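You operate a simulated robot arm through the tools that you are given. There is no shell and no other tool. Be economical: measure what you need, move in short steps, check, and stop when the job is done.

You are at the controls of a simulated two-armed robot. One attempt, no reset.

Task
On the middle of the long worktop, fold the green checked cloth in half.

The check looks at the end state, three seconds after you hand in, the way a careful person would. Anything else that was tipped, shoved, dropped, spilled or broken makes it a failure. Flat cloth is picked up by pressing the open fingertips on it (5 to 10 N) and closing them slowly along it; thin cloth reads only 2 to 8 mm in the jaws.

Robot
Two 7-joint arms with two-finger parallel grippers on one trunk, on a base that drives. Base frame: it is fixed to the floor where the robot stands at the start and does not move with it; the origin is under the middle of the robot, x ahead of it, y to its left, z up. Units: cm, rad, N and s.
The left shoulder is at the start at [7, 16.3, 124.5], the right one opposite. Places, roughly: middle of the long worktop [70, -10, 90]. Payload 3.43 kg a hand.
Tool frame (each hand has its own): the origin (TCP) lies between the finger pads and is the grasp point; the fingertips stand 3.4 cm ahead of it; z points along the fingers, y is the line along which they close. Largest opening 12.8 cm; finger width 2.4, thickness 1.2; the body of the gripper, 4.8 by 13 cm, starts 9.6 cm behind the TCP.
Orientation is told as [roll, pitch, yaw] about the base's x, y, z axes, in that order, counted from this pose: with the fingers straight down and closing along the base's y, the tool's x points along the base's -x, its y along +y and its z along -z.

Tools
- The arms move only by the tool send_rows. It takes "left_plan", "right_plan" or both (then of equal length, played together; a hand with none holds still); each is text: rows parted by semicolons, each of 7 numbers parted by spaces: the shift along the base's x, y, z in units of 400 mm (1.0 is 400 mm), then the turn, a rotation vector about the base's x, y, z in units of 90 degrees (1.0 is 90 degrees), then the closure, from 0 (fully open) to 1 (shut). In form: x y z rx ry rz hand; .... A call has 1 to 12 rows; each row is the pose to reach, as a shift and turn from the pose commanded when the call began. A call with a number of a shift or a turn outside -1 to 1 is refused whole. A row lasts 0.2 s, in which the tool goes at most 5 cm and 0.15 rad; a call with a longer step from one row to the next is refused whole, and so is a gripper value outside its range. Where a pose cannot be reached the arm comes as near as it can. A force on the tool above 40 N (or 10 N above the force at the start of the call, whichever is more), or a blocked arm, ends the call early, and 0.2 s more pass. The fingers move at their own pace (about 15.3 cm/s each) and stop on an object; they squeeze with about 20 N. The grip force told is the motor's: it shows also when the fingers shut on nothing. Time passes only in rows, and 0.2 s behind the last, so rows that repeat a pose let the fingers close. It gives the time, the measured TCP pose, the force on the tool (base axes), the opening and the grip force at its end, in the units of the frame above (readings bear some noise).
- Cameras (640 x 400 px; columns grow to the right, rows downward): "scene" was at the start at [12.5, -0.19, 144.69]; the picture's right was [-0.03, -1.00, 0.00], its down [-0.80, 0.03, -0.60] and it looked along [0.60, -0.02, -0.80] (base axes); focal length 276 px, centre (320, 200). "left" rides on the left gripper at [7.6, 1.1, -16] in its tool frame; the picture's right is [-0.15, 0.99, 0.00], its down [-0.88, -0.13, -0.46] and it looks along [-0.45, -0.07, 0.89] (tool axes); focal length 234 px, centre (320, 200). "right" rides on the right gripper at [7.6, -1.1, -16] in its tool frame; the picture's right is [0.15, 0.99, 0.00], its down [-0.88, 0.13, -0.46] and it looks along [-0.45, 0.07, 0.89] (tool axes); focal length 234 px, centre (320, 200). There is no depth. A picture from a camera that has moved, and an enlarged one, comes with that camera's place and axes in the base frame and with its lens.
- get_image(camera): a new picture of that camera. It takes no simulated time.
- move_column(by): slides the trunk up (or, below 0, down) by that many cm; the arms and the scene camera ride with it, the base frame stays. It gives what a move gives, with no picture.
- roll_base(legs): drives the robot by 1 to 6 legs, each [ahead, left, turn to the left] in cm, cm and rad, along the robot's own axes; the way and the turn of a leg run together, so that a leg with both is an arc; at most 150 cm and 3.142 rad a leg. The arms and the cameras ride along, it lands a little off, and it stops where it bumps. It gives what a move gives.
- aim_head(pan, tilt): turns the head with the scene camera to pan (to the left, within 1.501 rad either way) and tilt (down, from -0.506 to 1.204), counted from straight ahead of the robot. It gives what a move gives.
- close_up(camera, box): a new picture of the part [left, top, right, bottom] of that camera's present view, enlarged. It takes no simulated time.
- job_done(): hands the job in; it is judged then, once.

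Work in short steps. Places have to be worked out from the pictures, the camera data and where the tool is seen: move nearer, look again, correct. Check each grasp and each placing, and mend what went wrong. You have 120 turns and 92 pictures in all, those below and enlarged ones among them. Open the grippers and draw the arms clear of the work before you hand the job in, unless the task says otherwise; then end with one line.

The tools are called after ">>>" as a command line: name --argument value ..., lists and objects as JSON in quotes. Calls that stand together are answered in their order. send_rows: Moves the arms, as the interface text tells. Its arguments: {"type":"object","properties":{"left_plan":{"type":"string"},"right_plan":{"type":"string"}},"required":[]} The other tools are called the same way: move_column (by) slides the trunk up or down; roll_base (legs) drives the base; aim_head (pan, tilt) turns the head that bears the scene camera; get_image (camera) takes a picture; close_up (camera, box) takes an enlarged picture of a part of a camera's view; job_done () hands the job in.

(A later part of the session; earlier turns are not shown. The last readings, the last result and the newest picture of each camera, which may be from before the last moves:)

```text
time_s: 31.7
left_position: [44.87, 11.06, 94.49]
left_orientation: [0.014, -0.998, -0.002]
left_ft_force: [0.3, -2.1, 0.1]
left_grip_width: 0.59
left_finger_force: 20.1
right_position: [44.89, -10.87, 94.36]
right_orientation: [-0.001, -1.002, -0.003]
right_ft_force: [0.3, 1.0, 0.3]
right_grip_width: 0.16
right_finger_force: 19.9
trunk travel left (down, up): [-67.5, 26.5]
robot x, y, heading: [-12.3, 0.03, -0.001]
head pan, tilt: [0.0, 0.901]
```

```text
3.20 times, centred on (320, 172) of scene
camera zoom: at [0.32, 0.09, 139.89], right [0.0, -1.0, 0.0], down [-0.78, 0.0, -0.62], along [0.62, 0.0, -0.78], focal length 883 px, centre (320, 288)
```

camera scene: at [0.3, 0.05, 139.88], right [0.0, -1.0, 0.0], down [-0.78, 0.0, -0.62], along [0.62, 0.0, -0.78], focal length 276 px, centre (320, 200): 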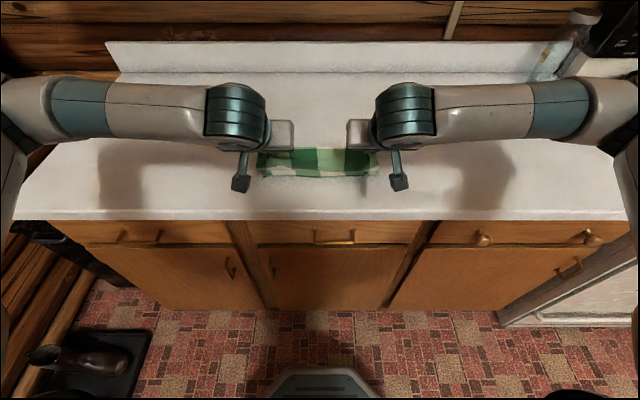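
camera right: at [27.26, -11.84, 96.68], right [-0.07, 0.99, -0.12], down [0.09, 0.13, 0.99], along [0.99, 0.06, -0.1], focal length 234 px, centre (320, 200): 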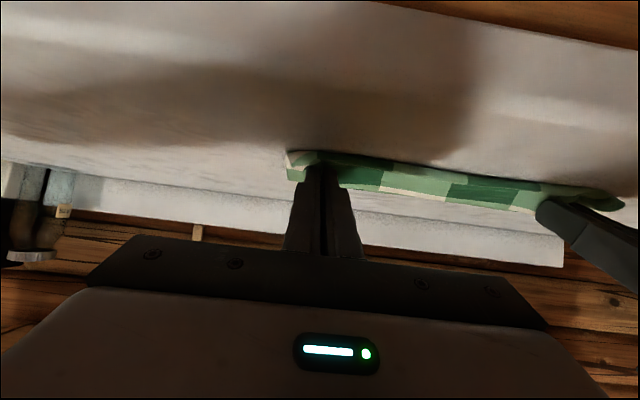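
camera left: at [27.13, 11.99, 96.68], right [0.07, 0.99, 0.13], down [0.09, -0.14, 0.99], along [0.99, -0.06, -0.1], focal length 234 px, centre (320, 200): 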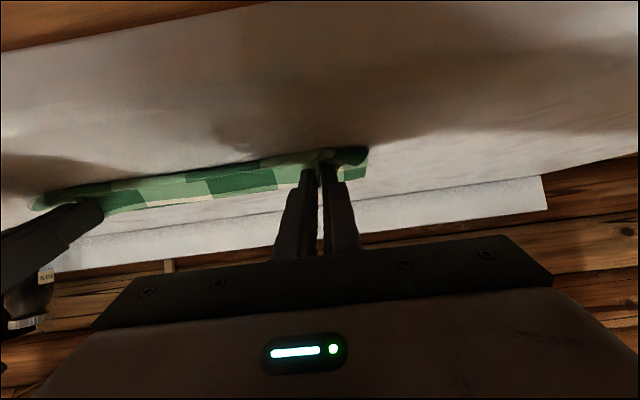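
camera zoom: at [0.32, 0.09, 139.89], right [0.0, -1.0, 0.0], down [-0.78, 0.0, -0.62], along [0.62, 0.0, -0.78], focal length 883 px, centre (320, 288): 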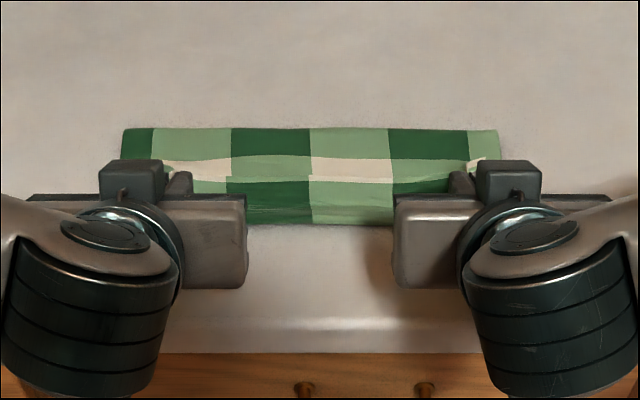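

The top flap seems to reach the near edge (maybe overshooting by 1–2 cm). I shift it 1 cm forward, lower to the surface and release gently, then draw the hands back and up.

>>> send_rows --left_plan "0.025 0 0 0 0 0 1;0.025 0 -0.012 0 0 0 1;0.025 0 -0.018 0 0 0 0.96;0.025 0 -0.018 0 0 0 0.9;0.025 0 -0.018 0 0 0 0.84;0.01 0 -0.012 0 0 0 0.84;-0.03 0 0.01 0 0 0 0.84;-0.1 0 0.05 0 0 0 0.84;-0.18 0.02 0.09 0 0 0 0.84" --right_plan "0.025 0 0 0 0 0 1;0.025 0 -0.012 0 0 0 1;0.025 0 -0.016 0 0 0 0.96;0.025 0 -0.016 0 0 0 0.9;0.025 0 -0.016 0 0 0 0.84;0.01 0 -0.012 0 0 0 0.84;-0.03 0 0.01 0 0 0 0.84;-0.1 0 0.05 0 0 0 0.84;-0.18 -0.02 0.09 0 0 0 0.84"

>>> close_up --camera "scene" --box '[220, 110, 420, 235]'

>>> get_image --camera "left"

```text
time_s: 33.7
left_position: [40.71, 10.37, 96.71]
left_orientation: [0.018, -0.996, -0.004]
left_ft_force: [-0.1, 0.5, -0.2]
left_grip_width: 2.05
left_finger_force: 0.1
left hand out of reach, approached as far as the arm can: row 9
right_position: [40.87, -10.49, 96.62]
right_orientation: [-0.002, -0.998, -0.006]
right_ft_force: [0.5, 0.1, -0.7]
right_grip_width: 2.06
right_finger_force: 0.0
right hand out of reach, approached as far as the arm can: row 9
trunk travel left (down, up): [-67.5, 26.5]
robot x, y, heading: [-12.23, -0.28, 0.001]
head pan, tilt: [0.0, 0.901]
```

```text
3.20 times, centred on (320, 172) of scene
camera zoom: at [0.48, 0.02, 139.86], right [0.0, -1.0, 0.0], down [-0.78, 0.0, -0.62], along [0.62, 0.0, -0.78], focal length 883 px, centre (320, 288)
```

zoom: 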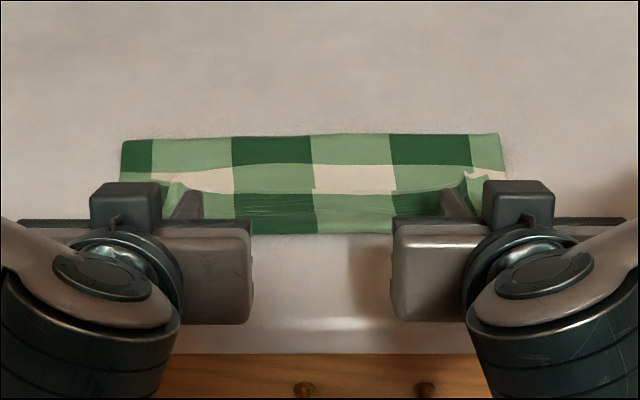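

```text
54 pictures are left
camera left: at [23.05, 11.31, 98.9], right [0.07, 0.99, 0.13], down [0.1, -0.14, 0.99], along [0.99, -0.06, -0.11], focal length 234 px, centre (320, 200)
```

left: 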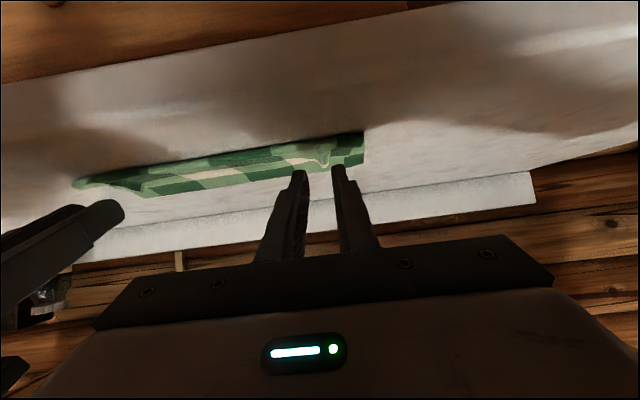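

Released. I raise the hands, return them to vertical and spread them for a clear view.

>>> send_rows --left_plan "0 0.02 0.06 0 0.05 0 0.8;0 0.05 0.12 0 0.14 0 0.7;0 0.1 0.16 0 0.23 0 0.7;0 0.16 0.2 0 0.32 0 0.7;0 0.22 0.2 0 0.41 0 0.7;0 0.3 0.2 0 0.5 0 0.7;0 0.4 0.2 0 0.59 0 0.7;0 0.45 0.2 0 0.637 0 0.7" --right_plan "0 -0.02 0.06 0 0.05 0 0.8;0 -0.05 0.12 0 0.14 0 0.7;0 -0.1 0.16 0 0.23 0 0.7;0 -0.16 0.2 0 0.32 0 0.7;0 -0.22 0.2 0 0.41 0 0.7;0 -0.3 0.2 0 0.5 0 0.7;0 -0.4 0.2 0 0.59 0 0.7;0 -0.45 0.2 0 0.637 0 0.7"

>>> close_up --camera "scene" --box '[220, 110, 420, 235]'

```text
time_s: 35.5
left_position: [40.77, 28.5, 104.66]
left_orientation: [0.011, 0.005, -0.002]
left_ft_force: [-0.2, -0.3, -0.2]
left_grip_width: 3.83
left_finger_force: 0.0
left hand out of reach, approached as far as the arm can: row 1
right_position: [40.64, -28.36, 104.85]
right_orientation: [-0.005, 0.003, 0.0]
right_ft_force: [-0.3, 0.1, 0.0]
right_grip_width: 3.85
right_finger_force: 0.0
right hand out of reach, approached as far as the arm can: row 1
trunk travel left (down, up): [-67.5, 26.5]
robot x, y, heading: [-12.57, -0.27, -0.003]
head pan, tilt: [0.0, 0.901]
```

```text
3.20 times, centred on (320, 172) of scene
camera zoom: at [0.4, 0.05, 139.88], right [0.0, -1.0, 0.0], down [-0.78, 0.0, -0.62], along [0.62, 0.0, -0.78], focal length 883 px, centre (320, 288)
```

zoom: 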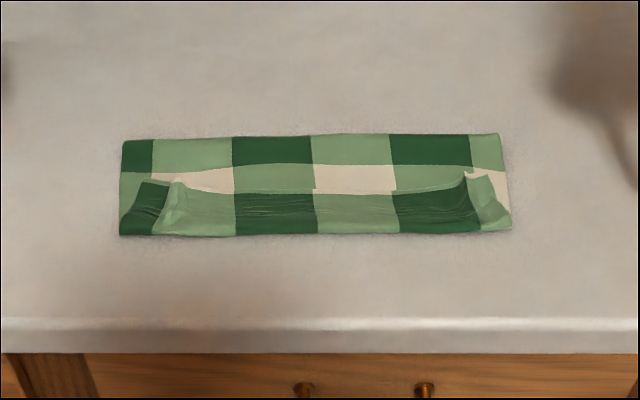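

The far strip (≈4 cm) folded back on itself because the cloth was slack when laid down; the original edge lies at x≈48.6. I'll regrip that edge, pull it taut and lay it again. First hover over the edge.

>>> send_rows --left_plan "0.04 -0.1 0 0 0 0 0.7;0.08 -0.2 0 0 0 0 0.7;0.12 -0.3 0 0 0 0 0.7;0.16 -0.4 0 0 0 0 0.7;0.171 -0.4325 -0.06 0 0 0 0.7;0.171 -0.4325 -0.13 0 0 0 0.7;0.171 -0.4325 -0.18 0 0 0 0.7" --right_plan "0.04 0.1 0 0 0 0 0.7;0.08 0.2 0 0 0 0 0.7;0.12 0.3 0 0 0 0 0.7;0.16 0.4 0 0 0 0 0.7;0.174 0.429 -0.06 0 0 0 0.7;0.174 0.429 -0.13 0 0 0 0.7;0.174 0.429 -0.184 0 0 0 0.7"

>>> get_image --camera "left"

>>> get_image --camera "right"

```text
time_s: 37.1
left_position: [47.43, 11.07, 97.56]
left_orientation: [0.014, 0.001, -0.002]
left_ft_force: [-0.2, 0.1, -0.5]
left_grip_width: 3.84
left_finger_force: 0.0
right_position: [47.63, -11.33, 97.25]
right_orientation: [-0.008, 0.0, -0.002]
right_ft_force: [0.7, 0.2, -1.3]
right_grip_width: 3.84
right_finger_force: 0.0
trunk travel left (down, up): [-67.5, 26.5]
robot x, y, heading: [-12.34, 0.25, 0.001]
head pan, tilt: [0.0, 0.901]
```

```text
52 pictures are left
camera left: at [39.74, 12.08, 113.51], right [0.15, 0.99, 0.01], down [0.88, -0.14, 0.45], along [0.45, -0.06, -0.89], focal length 234 px, centre (320, 200)
```

left: 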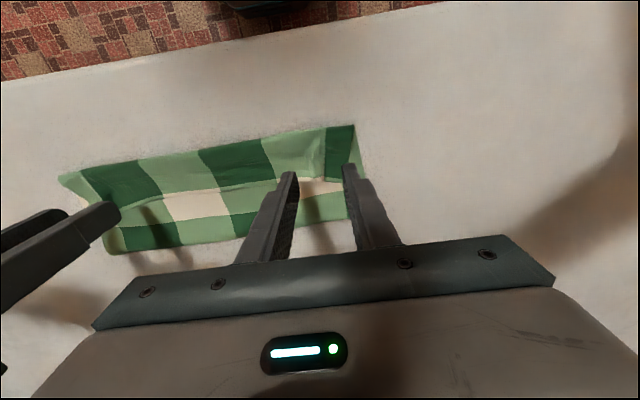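

```text
51 pictures are left
camera right: at [40.05, -12.18, 113.33], right [-0.14, 0.99, -0.01], down [0.88, 0.13, 0.45], along [0.45, 0.06, -0.89], focal length 234 px, centre (320, 200)
```

right: 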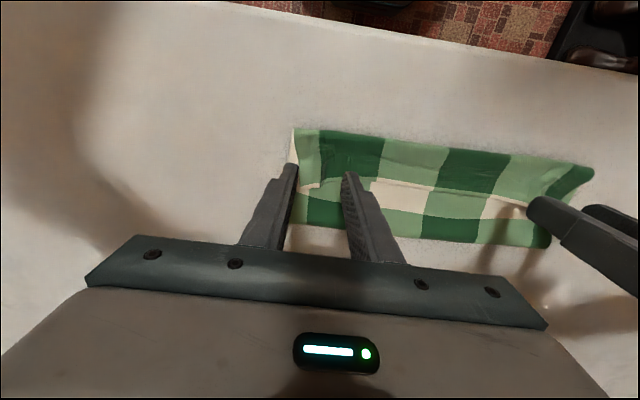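

Let me enlarge this view to understand the layers.

>>> close_up --camera "left" --box '[60, 100, 380, 300]'

>>> close_up --camera "right" --box '[260, 100, 580, 300]'

```text
2.00 times, centred on (220, 200) of left
camera zoom: at [39.74, 12.08, 113.51], right [0.15, 0.99, 0.01], down [0.88, -0.14, 0.45], along [0.45, -0.06, -0.89], focal length 468 px, centre (520, 200)
```

zoom: 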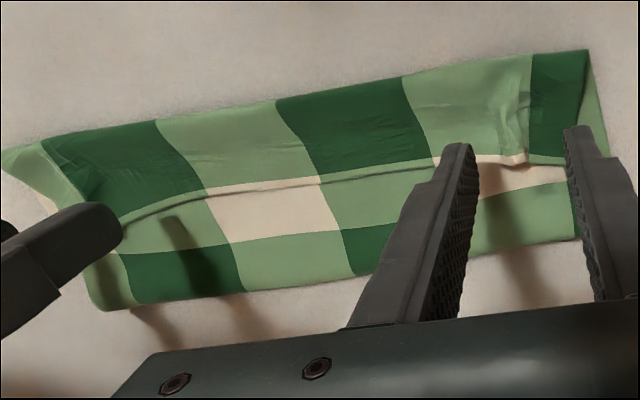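

```text
2.00 times, centred on (420, 200) of right
camera zoom: at [40.05, -12.18, 113.33], right [-0.14, 0.99, -0.01], down [0.88, 0.13, 0.45], along [0.45, 0.06, -0.89], focal length 468 px, centre (120, 200)
```

zoom: 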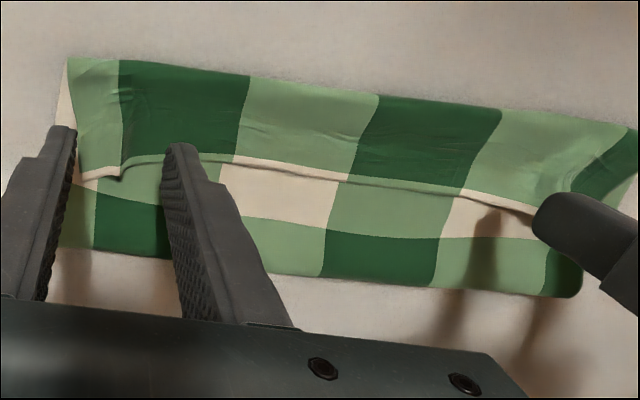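

Clear: the hem lies on top at x≈48.2, right under the finger pads. I lower until it presses lightly.

>>> send_rows --left_plan "-0.005 0 -0.03 0 0 0 0.7;-0.005 0 -0.05 0 0 0 0.7;-0.005 0 -0.062 0 0 0 0.7;-0.005 0 -0.07 0 0 0 0.7;-0.005 0 -0.075 0 0 0 0.7" --right_plan "-0.005 0 -0.03 0 0 0 0.7;-0.005 0 -0.045 0 0 0 0.7;-0.005 0 -0.055 0 0 0 0.7;-0.005 0 -0.063 0 0 0 0.7;-0.005 0 -0.068 0 0 0 0.7"

```text
time_s: 38.3
left_position: [47.15, 11.12, 94.6]
left_orientation: [0.011, 0.001, -0.001]
left_ft_force: [-0.2, 0.9, 4.7]
left_grip_width: 3.8
left_finger_force: 0.0
right_position: [47.29, -11.25, 94.63]
right_orientation: [-0.006, -0.001, -0.004]
right_ft_force: [0.9, 0.1, 2.9]
right_grip_width: 3.83
right_finger_force: 0.1
trunk travel left (down, up): [-67.5, 26.5]
robot x, y, heading: [-12.73, -0.34, 0.006]
head pan, tilt: [0.0, 0.901]
```

Light contact (5 and 3 N). I press a touch more and close slowly.

>>> send_rows --left_plan "0 0 -0.006 0 0 0 0.7;0 0 -0.006 0 0 0 0.74;0 0 -0.006 0 0 0 0.78;0 0 -0.006 0 0 0 0.82;0 0 -0.006 0 0 0 0.86;0 0 -0.006 0 0 0 0.9;0 0 -0.006 0 0 0 0.94;0 0 -0.006 0 0 0 0.98;0 0 -0.006 0 0 0 1;0 0 -0.006 0 0 0 1" --right_plan "0 0 -0.007 0 0 0 0.7;0 0 -0.007 0 0 0 0.74;0 0 -0.007 0 0 0 0.78;0 0 -0.007 0 0 0 0.82;0 0 -0.007 0 0 0 0.86;0 0 -0.007 0 0 0 0.9;0 0 -0.007 0 0 0 0.94;0 0 -0.007 0 0 0 0.98;0 0 -0.007 0 0 0 1;0 0 -0.007 0 0 0 1"

>>> close_up --camera "left" --box '[60, 100, 380, 300]'

>>> close_up --camera "right" --box '[260, 100, 580, 300]'

```text
time_s: 40.5
left_position: [47.11, 11.16, 94.59]
left_orientation: [0.009, -0.004, -0.003]
left_ft_force: [0.7, -17.7, 28.0]
left_grip_width: 0.62
left_finger_force: 20.1
right_position: [47.04, -11.1, 94.6]
right_orientation: [-0.003, -0.005, -0.003]
right_ft_force: [1.4, 21.0, 23.2]
right_grip_width: 0.43
right_finger_force: 20.4
trunk travel left (down, up): [-67.5, 26.5]
robot x, y, heading: [-12.22, 0.28, 0.004]
head pan, tilt: [0.0, 0.901]
```

```text
2.00 times, centred on (220, 200) of left
camera zoom: at [39.27, 12.17, 110.57], right [0.15, 0.99, 0.01], down [0.88, -0.14, 0.46], along [0.45, -0.06, -0.89], focal length 468 px, centre (520, 200)
```

zoom: 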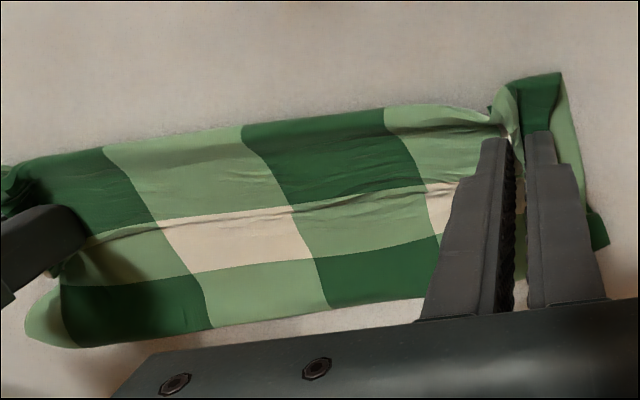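

```text
2.00 times, centred on (420, 200) of right
camera zoom: at [39.35, -12.11, 110.61], right [-0.14, 0.99, 0.0], down [0.88, 0.13, 0.46], along [0.45, 0.06, -0.89], focal length 468 px, centre (120, 200)
```

zoom: 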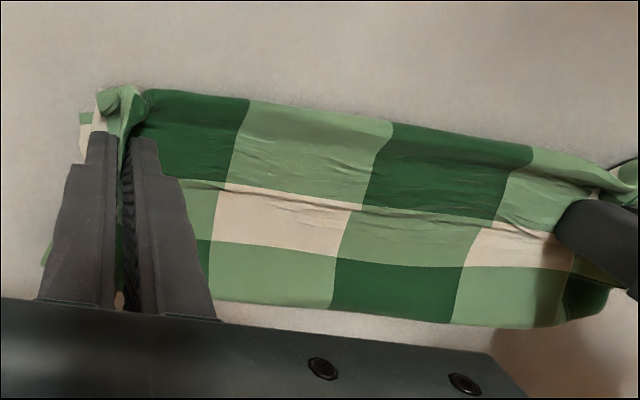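

Both hands grip (6 and 4 mm). I lift 5 cm to see whether only the top flap comes.

>>> send_rows --left_plan "0 0 0.03 0 0 0 1;0 0 0.06 0 0 0 1;0 0 0.09 0 0 0 1;0 0 0.125 0 0 0 1;0 0 0.125 0 0 0 1" --right_plan "0 0 0.03 0 0 0 1;0 0 0.06 0 0 0 1;0 0 0.09 0 0 0 1;0 0 0.125 0 0 0 1;0 0 0.125 0 0 0 1"

>>> get_image --camera "left"

>>> get_image --camera "right"

>>> close_up --camera "scene" --box '[220, 110, 420, 235]'

```text
time_s: 41.7
left_position: [47.31, 11.2, 99.28]
left_orientation: [0.009, 0.004, -0.003]
left_ft_force: [0.1, -19.4, -0.2]
left_grip_width: 0.22
left_finger_force: 20.0
right_position: [47.49, -11.31, 99.28]
right_orientation: [-0.006, 0.002, -0.003]
right_ft_force: [0.7, 19.9, -0.1]
right_grip_width: 0.35
right_finger_force: 20.5
trunk travel left (down, up): [-67.5, 26.5]
robot x, y, heading: [-12.68, -0.03, 0.002]
head pan, tilt: [0.0, 0.901]
```

```text
46 pictures are left
camera left: at [39.67, 12.14, 115.26], right [0.15, 0.99, 0.01], down [0.88, -0.14, 0.45], along [0.45, -0.06, -0.89], focal length 234 px, centre (320, 200)
```

left: 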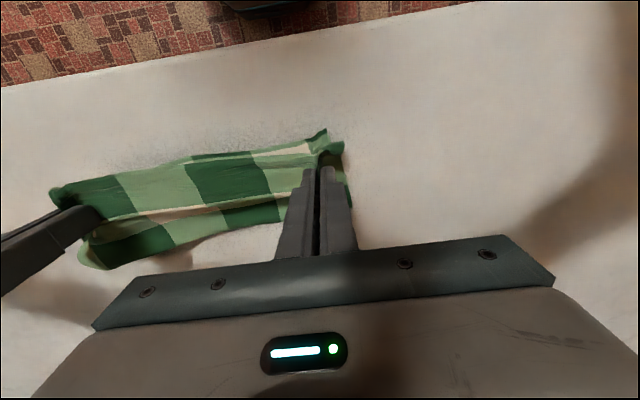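

```text
45 pictures are left
camera right: at [39.93, -12.24, 115.38], right [-0.14, 0.99, -0.01], down [0.88, 0.13, 0.45], along [0.45, 0.06, -0.89], focal length 234 px, centre (320, 200)
```

right: 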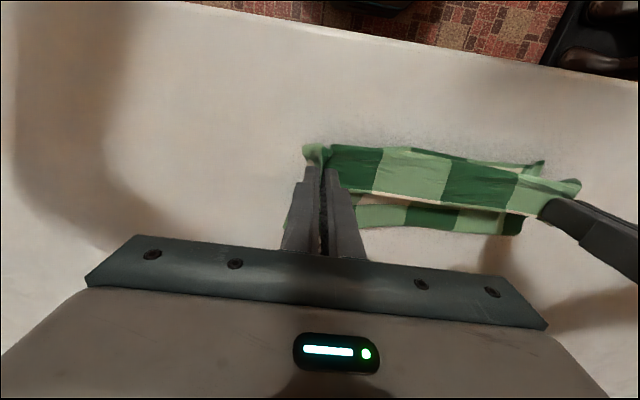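

```text
3.20 times, centred on (320, 172) of scene
camera zoom: at [0.36, 0.06, 139.88], right [0.0, -1.0, 0.0], down [-0.78, 0.0, -0.62], along [0.62, 0.0, -0.78], focal length 883 px, centre (320, 288)
```

zoom: 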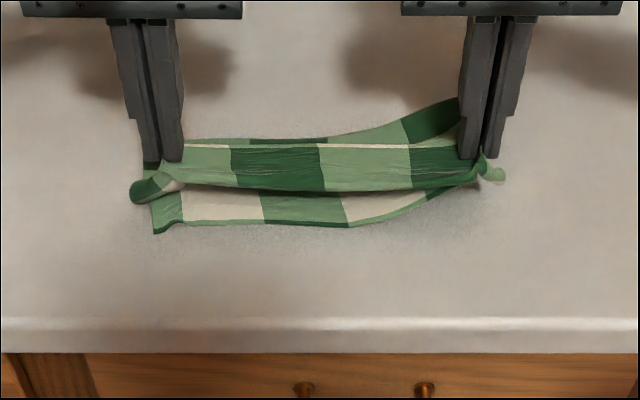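

Left holds only the flap, but the right caught both layers. I lower the right, release, and lift it away while the left holds.

>>> send_rows --right_plan "0 0 -0.05 0 0 0 1;0 0 -0.11 0 0 0 1;0 0 -0.11 0 0 0 0.85;0 0 -0.11 0 0 0 0.6;0 0 -0.08 0 0 0 0.6;0 0 0.0 0 0 0 0.6;0 0 0.05 0 0 0 0.6;0 -0.1 0.05 0 0 0 0.6;0 -0.2 0.05 0 0 0 0.7"

>>> close_up --camera "scene" --box '[220, 110, 420, 235]'

```text
time_s: 43.7
left_position: [47.23, 11.09, 99.44]
left_orientation: [0.012, 0.002, -0.002]
left_ft_force: [0.6, -0.4, 0.0]
left_grip_width: 0.18
left_finger_force: 20.3
right_position: [47.18, -19.22, 101.21]
right_orientation: [-0.006, 0.0, -0.001]
right_ft_force: [0.0, 0.3, 0.9]
right_grip_width: 3.82
right_finger_force: 0.0
trunk travel left (down, up): [-67.5, 26.5]
robot x, y, heading: [-12.46, -0.16, 0.003]
head pan, tilt: [0.0, 0.901]
```

```text
3.20 times, centred on (320, 172) of scene
camera zoom: at [0.29, -0.08, 139.89], right [0.0, -1.0, 0.0], down [-0.78, 0.0, -0.62], along [0.62, 0.0, -0.78], focal length 883 px, centre (320, 288)
```

zoom: 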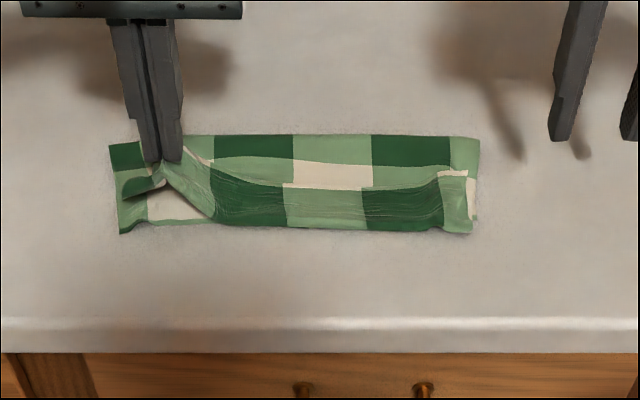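

The reversed strip can't be fixed neatly from here, so I'll unfold: the left hand carries its corner back to the far side. Then I'll redo the fold with the jaws closing along x, which lays flatter.

>>> send_rows --left_plan "0.05 0 0.06 0 0 0 1;0.13 0 0.1 0 0 0 1;0.22 0 0.1 0 0 0 1;0.31 0 0.07 0 0 0 1;0.39 0 0.03 0 0 0 1;0.46 0.005 -0.01 0 0 0 1;0.51 0.01 -0.06 0 0 0 1;0.54 0.015 -0.1 0 0 0 1;0.545 0.015 -0.105 0 0 0 1;0.545 0.015 -0.105 0 0 0 1"

>>> get_image --camera "scene"

```text
time_s: 45.9
left_position: [69.17, 11.83, 95.14]
left_orientation: [0.012, 0.001, -0.002]
left_ft_force: [0.3, 0.3, 0.2]
left_grip_width: 0.21
left_finger_force: 20.0
right_position: [47.29, -19.06, 101.23]
right_orientation: [-0.006, 0.002, -0.004]
right_ft_force: [0.3, -0.2, 0.2]
right_grip_width: 3.84
right_finger_force: 0.1
trunk travel left (down, up): [-67.5, 26.5]
robot x, y, heading: [-12.16, -0.06, 0.002]
head pan, tilt: [0.0, 0.901]
```

```text
42 pictures are left
camera scene: at [0.36, 0.05, 139.88], right [0.0, -1.0, 0.0], down [-0.78, 0.0, -0.62], along [0.62, 0.0, -0.78], focal length 276 px, centre (320, 200)
```

scene: 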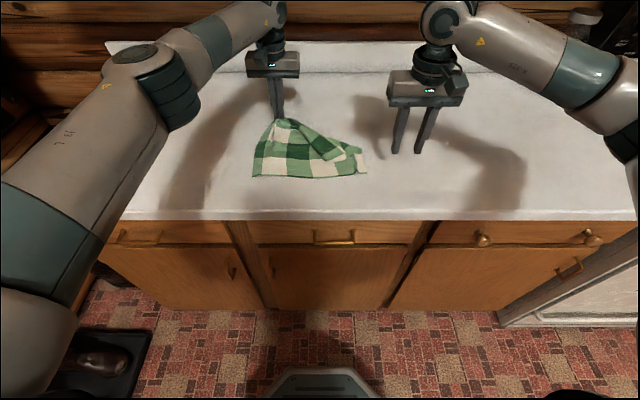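

>>> close_up --camera "scene" --box '[220, 90, 420, 215]'

```text
3.20 times, centred on (320, 152) of scene
camera zoom: at [0.36, 0.05, 139.88], right [0.0, -1.0, 0.0], down [-0.78, 0.0, -0.62], along [0.62, 0.0, -0.78], focal length 883 px, centre (320, 352)
```

zoom: 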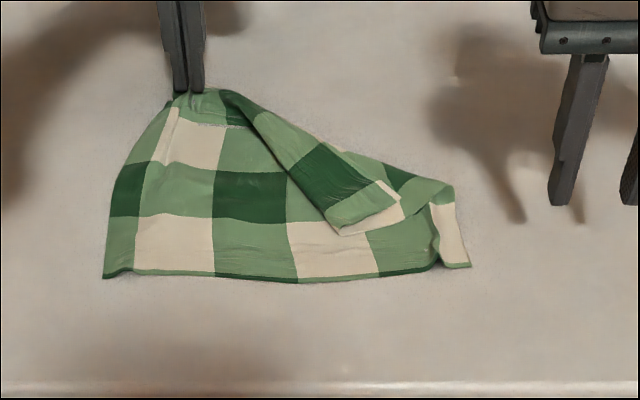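

The left half is open; the right far corner is still flipped over, around (52,−3). I bring the right hand over it to grip it lightly.

>>> send_rows --right_plan "0.04 0.1 0 0 0 0 0.7;0.08 0.2 0 0 0 0 0.72;0.12 0.3 0 0 0 0 0.74;0.138 0.404 -0.02 0 0 0 0.75;0.138 0.404 -0.08 0 0 0 0.75;0.138 0.404 -0.11 0 0 0 0.75"

>>> close_up --camera "right" --box '[160, 50, 560, 300]'

```text
time_s: 47.3
left_position: [68.97, 11.91, 95.15]
left_orientation: [0.011, 0.002, 0.0]
left_ft_force: [0.3, 0.3, -0.2]
left_grip_width: 0.2
left_finger_force: 19.5
right_position: [53.11, -3.06, 96.96]
right_orientation: [-0.005, 0.004, -0.003]
right_ft_force: [-0.2, 1.1, -0.2]
right_grip_width: 3.18
right_finger_force: 0.0
trunk travel left (down, up): [-67.5, 26.5]
robot x, y, heading: [-12.28, -0.06, -0.002]
head pan, tilt: [0.0, 0.901]
```

```text
1.60 times, centred on (360, 175) of right
camera zoom: at [45.41, -3.99, 112.98], right [-0.14, 0.99, -0.01], down [0.88, 0.13, 0.45], along [0.45, 0.06, -0.89], focal length 375 px, centre (256, 240)
```

zoom: 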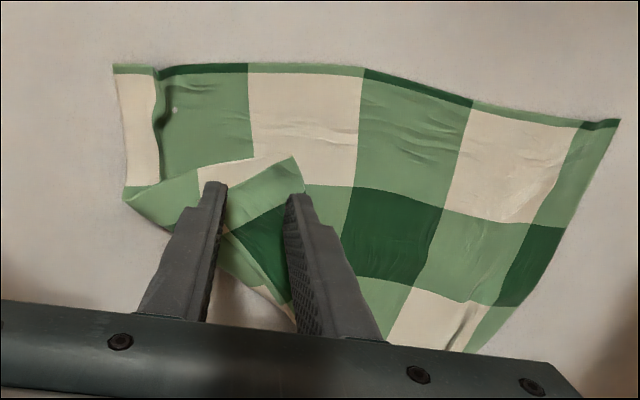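

The fingers straddle the flipped corner. I lower to light contact and close slowly.

>>> send_rows --right_plan "-0.008 0.003 -0.03 0 0 0 0.75;-0.008 0.003 -0.05 0 0 0 0.75;-0.008 0.003 -0.06 0 0 0 0.75;-0.008 0.003 -0.064 0 0 0 0.8;-0.008 0.003 -0.064 0 0 0 0.84;-0.008 0.003 -0.064 0 0 0 0.88;-0.008 0.003 -0.064 0 0 0 0.92;-0.008 0.003 -0.064 0 0 0 0.96;-0.008 0.003 -0.064 0 0 0 1;-0.008 0.003 -0.064 0 0 0 1;-0.008 0.003 -0.03 0 0 0 1;-0.008 0.003 0.03 0 0 0 1"

>>> close_up --camera "scene" --box '[220, 90, 420, 215]'

```text
time_s: 49.9
left_position: [69.0, 11.77, 95.26]
left_orientation: [0.012, 0.002, -0.001]
left_ft_force: [-0.2, 0.4, 0.1]
left_grip_width: 0.2
left_finger_force: 19.9
right_position: [52.51, -3.08, 98.14]
right_orientation: [-0.006, 0.001, -0.003]
right_ft_force: [-0.7, 0.7, 0.7]
right_grip_width: 0.24
right_finger_force: 19.4
trunk travel left (down, up): [-67.5, 26.5]
robot x, y, heading: [-12.44, 0.2, -0.001]
head pan, tilt: [0.0, 0.901]
```

```text
3.20 times, centred on (320, 152) of scene
camera zoom: at [0.19, 0.08, 139.88], right [0.0, -1.0, 0.0], down [-0.78, 0.0, -0.62], along [0.62, 0.0, -0.78], focal length 883 px, centre (320, 352)
```

zoom: 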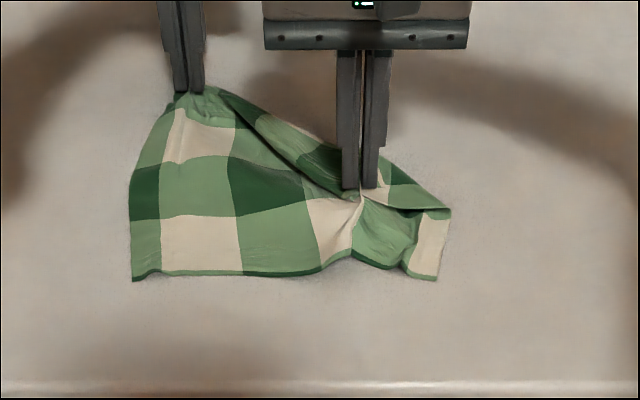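

The bottom layer came along too. I put it back down, release, and take a fresh look.

>>> send_rows --right_plan "0 0 -0.05 0 0 0 1;0 0 -0.085 0 0 0 1;0 0 -0.085 0 0 0 0.88;0 0 -0.085 0 0 0 0.75;0 0 -0.05 0 0 0 0.75;0 0 0.02 0 0 0 0.75;0 0 0.07 0 0 0 0.75;0 -0.1 0.08 0 0 0 0.75;0 -0.2 0.08 0 0 0 0.75;0 -0.3 0.08 0 0 0 0.75"

>>> close_up --camera "scene" --box '[240, 100, 400, 200]'

```text
time_s: 52.1
left_position: [69.05, 11.71, 95.21]
left_orientation: [0.014, 0.0, -0.001]
left_ft_force: [0.4, -1.6, 0.5]
left_grip_width: 0.17
left_finger_force: 20.0
right_position: [52.77, -15.09, 101.4]
right_orientation: [-0.007, 0.001, -0.003]
right_ft_force: [-0.6, -0.5, 0.2]
right_grip_width: 3.26
right_finger_force: 0.1
trunk travel left (down, up): [-67.5, 26.5]
robot x, y, heading: [-12.53, -0.14, 0.007]
head pan, tilt: [0.0, 0.901]
```

```text
4.00 times, centred on (320, 150) of scene
camera zoom: at [0.33, -0.1, 139.89], right [0.0, -1.0, 0.0], down [-0.78, 0.0, -0.62], along [0.62, 0.0, -0.78], focal length 1104 px, centre (320, 400)
```

zoom: 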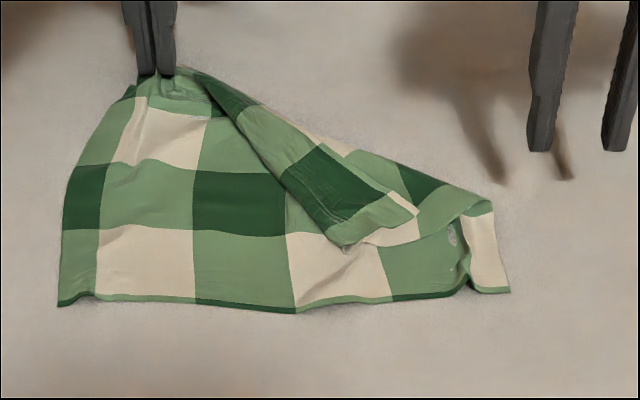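

The flap lies as before. I'll lift the left-held corner high (moving back clear of the cabinet) so the hem hangs free in the air and the right hand can grip it without other layers.

>>> send_rows --left_plan "-0.08 0 0.03 0 0 0 1;-0.16 -0.01 0.08 0 0 0 1;-0.22 -0.02 0.16 0 0 0 1;-0.275 -0.03 0.24 0 0 0 1;-0.275 -0.04 0.33 0 0 0 1;-0.275 -0.04 0.42 0 0 0 1;-0.275 -0.04 0.42 0 0 0 1"

>>> get_image --camera "scene"

>>> get_image --camera "right"

```text
time_s: 53.7
left_position: [58.23, 10.13, 111.83]
left_orientation: [0.012, 0.006, -0.001]
left_ft_force: [-0.8, -0.3, 0.5]
left_grip_width: 0.19
left_finger_force: 20.0
right_position: [52.77, -14.98, 101.28]
right_orientation: [-0.006, 0.001, -0.003]
right_ft_force: [0.4, -0.4, 0.0]
right_grip_width: 3.21
right_finger_force: 0.0
trunk travel left (down, up): [-67.5, 26.5]
robot x, y, heading: [-12.09, -0.16, 0.001]
head pan, tilt: [0.0, 0.901]
```

```text
37 pictures are left
camera scene: at [0.4, 0.08, 139.88], right [0.0, -1.0, 0.0], down [-0.78, 0.0, -0.62], along [0.62, 0.0, -0.78], focal length 276 px, centre (320, 200)
```

scene: 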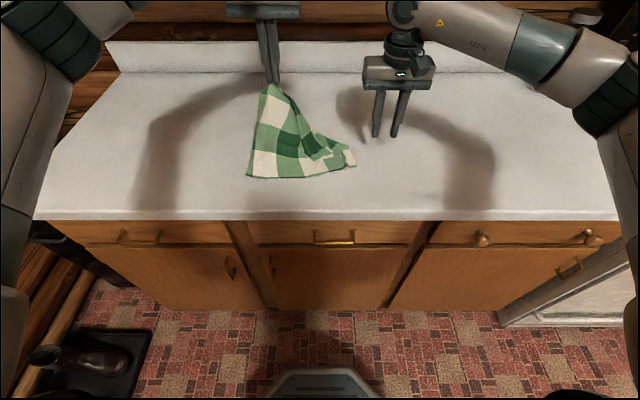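

```text
36 pictures are left
camera right: at [45.17, -15.94, 117.35], right [-0.14, 0.99, -0.01], down [0.88, 0.13, 0.45], along [0.45, 0.06, -0.89], focal length 234 px, centre (320, 200)
```

right: 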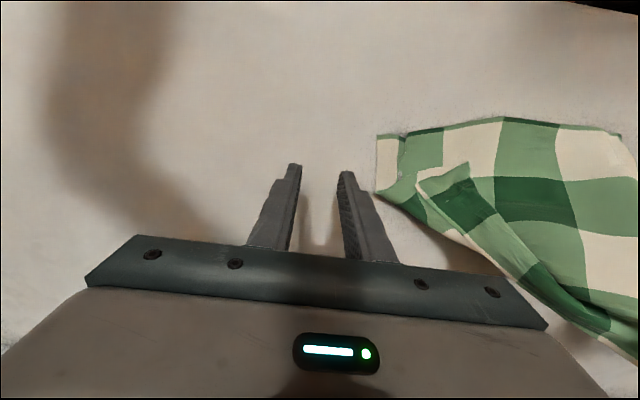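

Let me enlarge this to see the hanging hem.

>>> close_up --camera "scene" --box '[232, 80, 392, 180]'

>>> close_up --camera "right" --box '[340, 90, 640, 340]'

```text
4.00 times, centred on (312, 130) of scene
camera zoom: at [0.4, 0.08, 139.88], right [0.0, -1.0, 0.0], down [-0.78, 0.0, -0.62], along [0.62, 0.0, -0.78], focal length 1104 px, centre (352, 480)
```

zoom: 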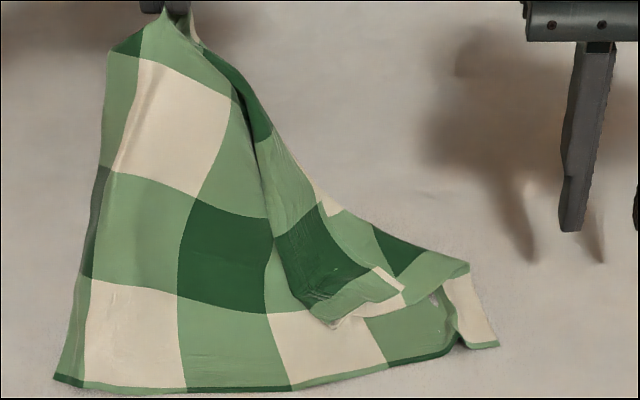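

```text
1.60 times, centred on (490, 215) of right
camera zoom: at [45.17, -15.94, 117.35], right [-0.14, 0.99, -0.01], down [0.88, 0.13, 0.45], along [0.45, 0.06, -0.89], focal length 375 px, centre (48, 176)
```

zoom: 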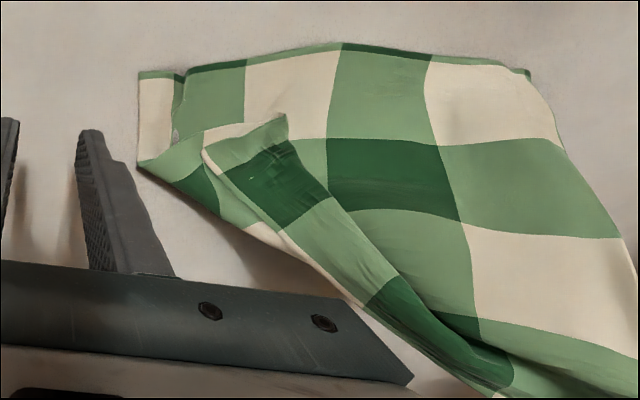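

The loose part is doubly folded. New plan: release here, grip the near corners (single layer), lift so the cloth hangs free like a curtain and all folds open by gravity, then fold it while laying it down. First I put the far-left corner back and release.

>>> send_rows --left_plan "0.03 0 -0.09 0 0 0 1;0.06 0.01 -0.18 0 0 0 1;0.11 0.02 -0.27 0 0 0 1;0.17 0.03 -0.35 0 0 0 1;0.22 0.035 -0.41 0 0 0 1;0.22 0.035 -0.415 0 0 0 0.85;0.22 0.035 -0.415 0 0 0 0.7;0.22 0.035 -0.37 0 0 0 0.7;0.2 0.06 -0.32 0 0 0 0.7;0.1 0.14 -0.32 0 0 0 0.7;0 0.22 -0.3 0 0 0 0.7;-0.1 0.3 -0.3 0 0 0 0.7"

>>> close_up --camera "scene" --box '[232, 90, 392, 190]'

```text
refused: row 10 steps farther than a row can; nothing moved
```

```text
4.00 times, centred on (312, 140) of scene
camera zoom: at [0.4, 0.08, 139.88], right [0.0, -1.0, 0.0], down [-0.78, 0.0, -0.62], along [0.62, 0.0, -0.78], focal length 1104 px, centre (352, 440)
```

zoom: 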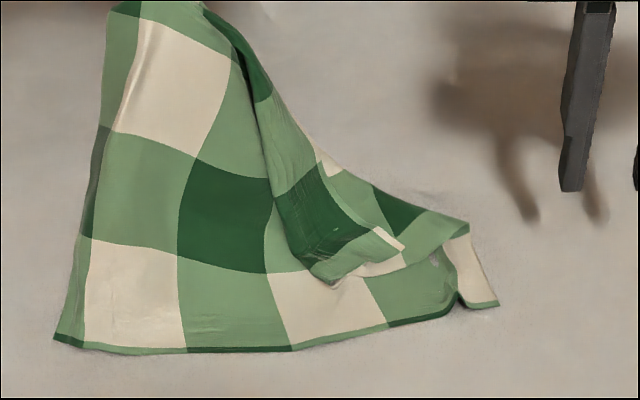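

A step was slightly too long; I shorten it and repeat.

>>> send_rows --left_plan "0.03 0 -0.09 0 0 0 1;0.06 0.01 -0.18 0 0 0 1;0.11 0.02 -0.27 0 0 0 1;0.17 0.03 -0.35 0 0 0 1;0.22 0.035 -0.41 0 0 0 1;0.22 0.035 -0.415 0 0 0 0.85;0.22 0.035 -0.415 0 0 0 0.7;0.22 0.035 -0.37 0 0 0 0.7;0.2 0.06 -0.32 0 0 0 0.7;0.12 0.13 -0.32 0 0 0 0.7;0.04 0.2 -0.3 0 0 0 0.7;-0.04 0.27 -0.3 0 0 0 0.7"

>>> close_up --camera "scene" --box '[232, 90, 392, 190]'

```text
time_s: 56.3
left_position: [56.42, 21.07, 100.0]
left_orientation: [0.011, 0.004, -0.002]
left_ft_force: [-0.1, 0.2, 0.4]
left_grip_width: 3.84
left_finger_force: 0.0
right_position: [52.69, -14.97, 101.38]
right_orientation: [-0.008, 0.002, -0.004]
right_ft_force: [0.5, 0.3, 0.3]
right_grip_width: 3.2
right_finger_force: 0.1
trunk travel left (down, up): [-67.5, 26.5]
robot x, y, heading: [-12.04, -0.11, 0.003]
head pan, tilt: [0.0, 0.901]
```

```text
4.00 times, centred on (312, 140) of scene
camera zoom: at [0.26, 0.24, 139.89], right [0.0, -1.0, 0.0], down [-0.78, 0.0, -0.62], along [0.62, 0.0, -0.78], focal length 1104 px, centre (352, 440)
```

zoom: 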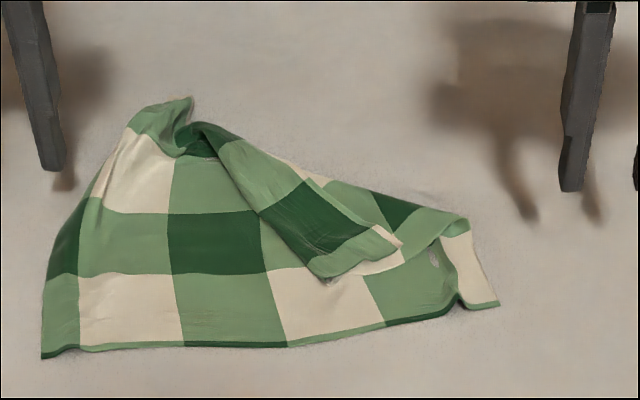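

Near corners now ≈(45.5,19) and (50,−9). I move both hands to hover just inside them and check.

>>> send_rows --left_plan "-0.08 -0.03 0 0 0 0 0.7;-0.16 -0.08 0 0 0 0 0.72;-0.233 -0.13 0 0 0 0 0.74;-0.233 -0.147 -0.04 0 0 0 0.75;-0.233 -0.147 -0.075 0 0 0 0.75" --right_plan "-0.04 0.06 0 0 0 0 0.75;-0.06 0.13 0 0 0 0 0.75;-0.06 0.2 0 0 0 0 0.75;-0.06 0.255 -0.05 0 0 0 0.75;-0.06 0.255 -0.11 0 0 0 0.75"

>>> get_image --camera "left"

>>> get_image --camera "right"

```text
time_s: 57.5
left_position: [47.18, 15.22, 96.75]
left_orientation: [0.011, 0.005, -0.002]
left_ft_force: [1.2, -0.8, 0.3]
left_grip_width: 3.21
left_finger_force: 0.0
right_position: [50.29, -4.88, 96.83]
right_orientation: [-0.005, 0.001, -0.003]
right_ft_force: [1.1, 0.1, 0.1]
right_grip_width: 3.21
right_finger_force: 0.0
trunk travel left (down, up): [-67.5, 26.5]
robot x, y, heading: [-12.55, 0.16, 0.003]
head pan, tilt: [0.0, 0.901]
```

```text
31 pictures are left
camera left: at [39.58, 16.1, 112.79], right [0.15, 0.99, 0.01], down [0.88, -0.14, 0.45], along [0.45, -0.06, -0.89], focal length 234 px, centre (320, 200)
```

left: 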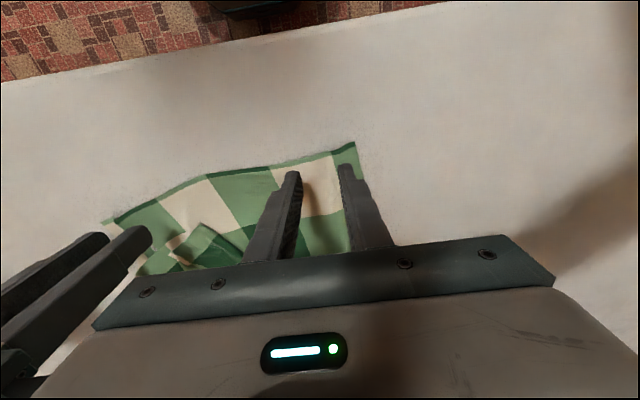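

```text
30 pictures are left
camera right: at [42.67, -5.87, 112.9], right [-0.14, 0.99, -0.01], down [0.88, 0.13, 0.45], along [0.45, 0.06, -0.89], focal length 234 px, centre (320, 200)
```

right: 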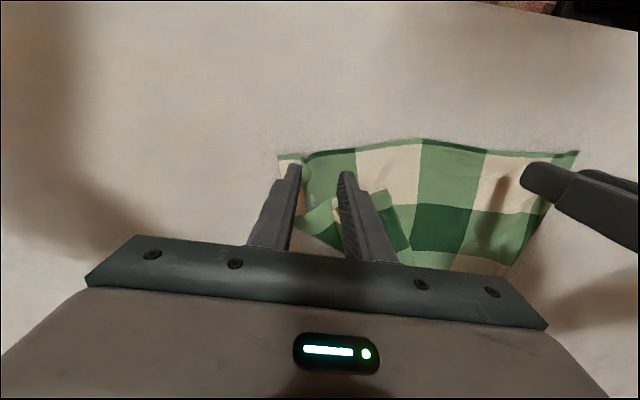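

Positions look right; I nudge the right slightly towards the near edge, away from the flap, and press both down.

>>> send_rows --left_plan "-0.005 0 -0.03 0 0 0 0.72;-0.005 0 -0.05 0 0 0 0.72;-0.005 0 -0.06 0 0 0 0.72;-0.005 0 -0.064 0 0 0 0.72;-0.005 0 -0.064 0 0 0 0.72" --right_plan "-0.018 0 -0.03 0 0 0 0.72;-0.018 0 -0.05 0 0 0 0.72;-0.018 0 -0.06 0 0 0 0.72;-0.018 0 -0.066 0 0 0 0.72;-0.018 0 -0.066 0 0 0 0.72"

```text
time_s: 58.7
left_position: [46.88, 15.14, 94.56]
left_orientation: [0.012, 0.0, -0.002]
left_ft_force: [1.3, 0.5, 7.5]
left_grip_width: 3.54
left_finger_force: 0.1
right_position: [49.54, -4.85, 94.51]
right_orientation: [-0.007, -0.002, -0.003]
right_ft_force: [2.2, -1.2, 14.8]
right_grip_width: 3.52
right_finger_force: 0.0
trunk travel left (down, up): [-67.5, 26.5]
robot x, y, heading: [-12.38, 0.22, 0.002]
head pan, tilt: [0.0, 0.901]
```

Contact is 7.5 and 15 N. I press the left a little more and close slowly.

>>> send_rows --left_plan "0 0 -0.005 0 0 0 0.75;0 0 -0.005 0 0 0 0.78;0 0 -0.005 0 0 0 0.82;0 0 -0.005 0 0 0 0.86;0 0 -0.005 0 0 0 0.9;0 0 -0.005 0 0 0 0.94;0 0 -0.005 0 0 0 0.98;0 0 -0.005 0 0 0 1;0 0 -0.005 0 0 0 1" --right_plan "0 0 0 0 0 0 0.75;0 0 0 0 0 0 0.78;0 0 0 0 0 0 0.82;0 0 0 0 0 0 0.86;0 0 0 0 0 0 0.9;0 0 0 0 0 0 0.94;0 0 0 0 0 0 0.98;0 0 0 0 0 0 1;0 0 0 0 0 0 1"

>>> get_image --camera "right"

```text
time_s: 60.7
left_position: [46.7, 15.02, 94.54]
left_orientation: [0.011, -0.002, -0.003]
left_ft_force: [0.7, -7.9, 33.8]
left_grip_width: 0.21
left_finger_force: 19.4
right_position: [49.29, -4.87, 94.43]
right_orientation: [-0.005, -0.002, -0.004]
right_ft_force: [0.1, 6.8, 12.4]
right_grip_width: 0.22
right_finger_force: 19.9
trunk travel left (down, up): [-67.5, 26.5]
robot x, y, heading: [-12.27, 0.1, -0.002]
head pan, tilt: [0.0, 0.901]
```

```text
29 pictures are left
camera right: at [41.5, -5.87, 110.58], right [-0.14, 0.99, -0.01], down [0.88, 0.13, 0.46], along [0.45, 0.06, -0.89], focal length 234 px, centre (320, 200)
```

right: 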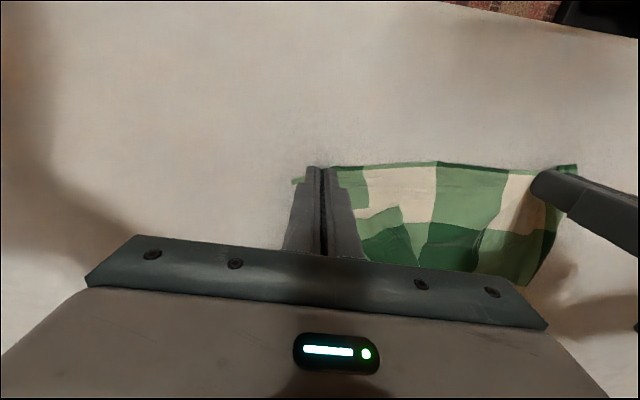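

Both hold a single layer (2 mm). I lift the near edge high so the cloth hangs free.

>>> send_rows --left_plan "0 0 0.06 0 0 0 1;0.01 -0.02 0.14 0 0 0 1;0.02 -0.04 0.23 0 0 0 1;0.033 -0.06 0.32 0 0 0 1;0.033 -0.08 0.41 0 0 0 1;0.033 -0.1 0.5 0 0 0 1;0.033 -0.115 0.59 0 0 0 1;0.033 -0.115 0.66 0 0 0 1;0.033 -0.115 0.66 0 0 0 1;0.033 -0.115 0.66 0 0 0 1" --right_plan "0 0 0.06 0 0 0 1;-0.01 -0.03 0.14 0 0 0 1;-0.02 -0.05 0.23 0 0 0 1;-0.033 -0.07 0.32 0 0 0 1;-0.033 -0.09 0.41 0 0 0 1;-0.033 -0.11 0.5 0 0 0 1;-0.033 -0.138 0.59 0 0 0 1;-0.033 -0.138 0.66 0 0 0 1;-0.033 -0.138 0.66 0 0 0 1;-0.033 -0.138 0.66 0 0 0 1"

>>> get_image --camera "scene"

>>> get_image --camera "left"

```text
time_s: 62.9
left_position: [48.46, 10.5, 120.53]
left_orientation: [0.012, 0.002, -0.002]
left_ft_force: [-0.5, -3.5, -0.8]
left_grip_width: 0.19
left_finger_force: 20.0
right_position: [48.42, -10.37, 120.8]
right_orientation: [-0.006, 0.0, -0.001]
right_ft_force: [-0.8, 3.7, -0.2]
right_grip_width: 0.16
right_finger_force: 19.6
trunk travel left (down, up): [-67.5, 26.5]
robot x, y, heading: [-12.42, -0.07, 0.0]
head pan, tilt: [0.0, 0.901]
```

```text
28 pictures are left
camera scene: at [0.34, 0.03, 139.88], right [0.0, -1.0, 0.0], down [-0.78, 0.0, -0.62], along [0.62, 0.0, -0.78], focal length 276 px, centre (320, 200)
```

scene: 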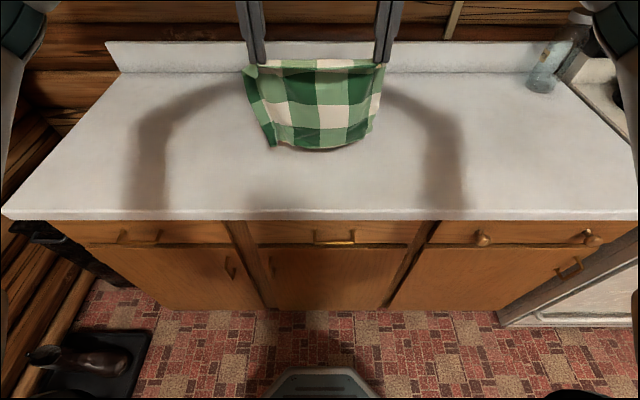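

```text
27 pictures are left
camera left: at [40.81, 11.55, 136.52], right [0.15, 0.99, 0.01], down [0.88, -0.14, 0.45], along [0.45, -0.06, -0.89], focal length 234 px, centre (320, 200)
```

left: 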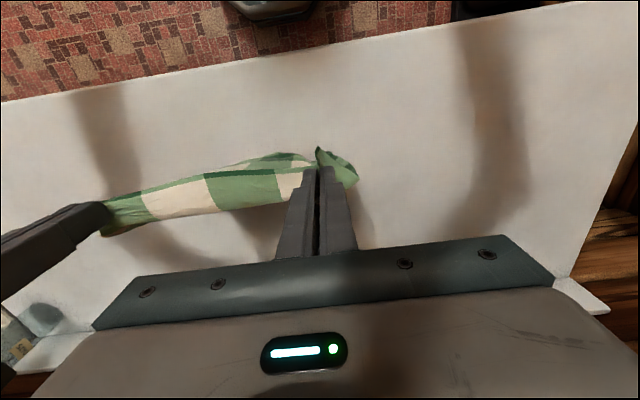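

The cloth hangs open like a curtain. I enlarge to check its lower edge.

>>> close_up --camera "scene" --box '[230, 55, 400, 160]'

```text
3.76 times, centred on (315, 108) of scene
camera zoom: at [0.34, 0.03, 139.88], right [0.0, -1.0, 0.0], down [-0.78, 0.0, -0.62], along [0.62, 0.0, -0.78], focal length 1039 px, centre (339, 548)
```

zoom: 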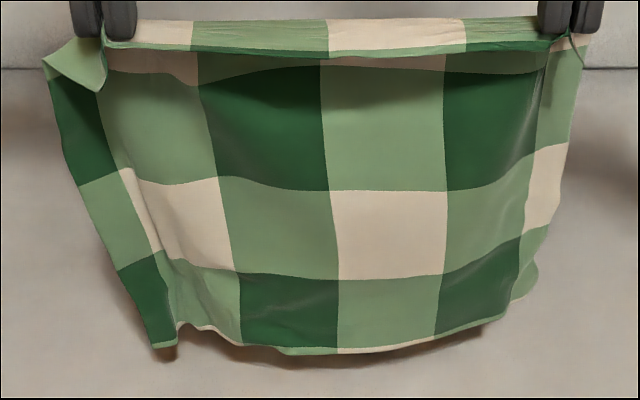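

Fully unfolded. I move back 3 cm and lower until the free edge just touches the worktop near x≈46.

>>> send_rows --left_plan "-0.0375 0 -0.0375 0 0 0 1;-0.075 0 -0.0875 0 0 0 1;-0.075 0 -0.12 0 0 0 1;-0.075 0 -0.12 0 0 0 1;-0.075 0 -0.12 0 0 0 1" --right_plan "-0.0375 0 -0.0375 0 0 0 1;-0.075 0 -0.0875 0 0 0 1;-0.075 0 -0.12 0 0 0 1;-0.075 0 -0.12 0 0 0 1;-0.075 0 -0.12 0 0 0 1"

>>> close_up --camera "scene" --box '[220, 60, 420, 185]'

```text
time_s: 64.1
left_position: [45.27, 10.51, 115.71]
left_orientation: [0.012, 0.003, -0.004]
left_ft_force: [0.9, -2.0, -0.2]
left_grip_width: 0.19
left_finger_force: 20.6
right_position: [45.42, -10.31, 115.91]
right_orientation: [-0.007, 0.002, -0.003]
right_ft_force: [0.0, 3.2, -0.8]
right_grip_width: 0.16
right_finger_force: 19.9
trunk travel left (down, up): [-67.5, 26.5]
robot x, y, heading: [-12.35, 0.05, 0.002]
head pan, tilt: [0.0, 0.901]
```

```text
3.20 times, centred on (320, 122) of scene
camera zoom: at [0.35, 0.06, 139.88], right [0.0, -1.0, 0.0], down [-0.78, 0.0, -0.62], along [0.62, 0.0, -0.78], focal length 883 px, centre (320, 448)
```

zoom: 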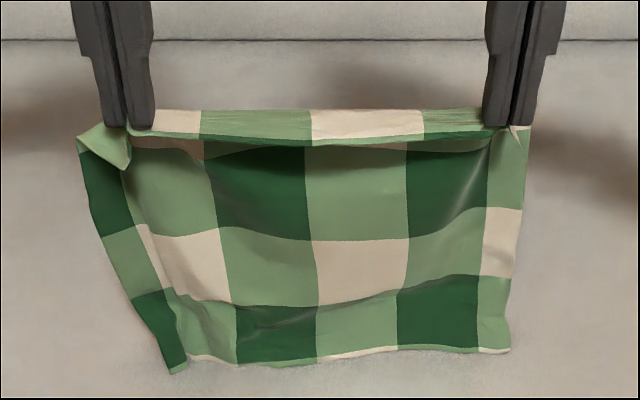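

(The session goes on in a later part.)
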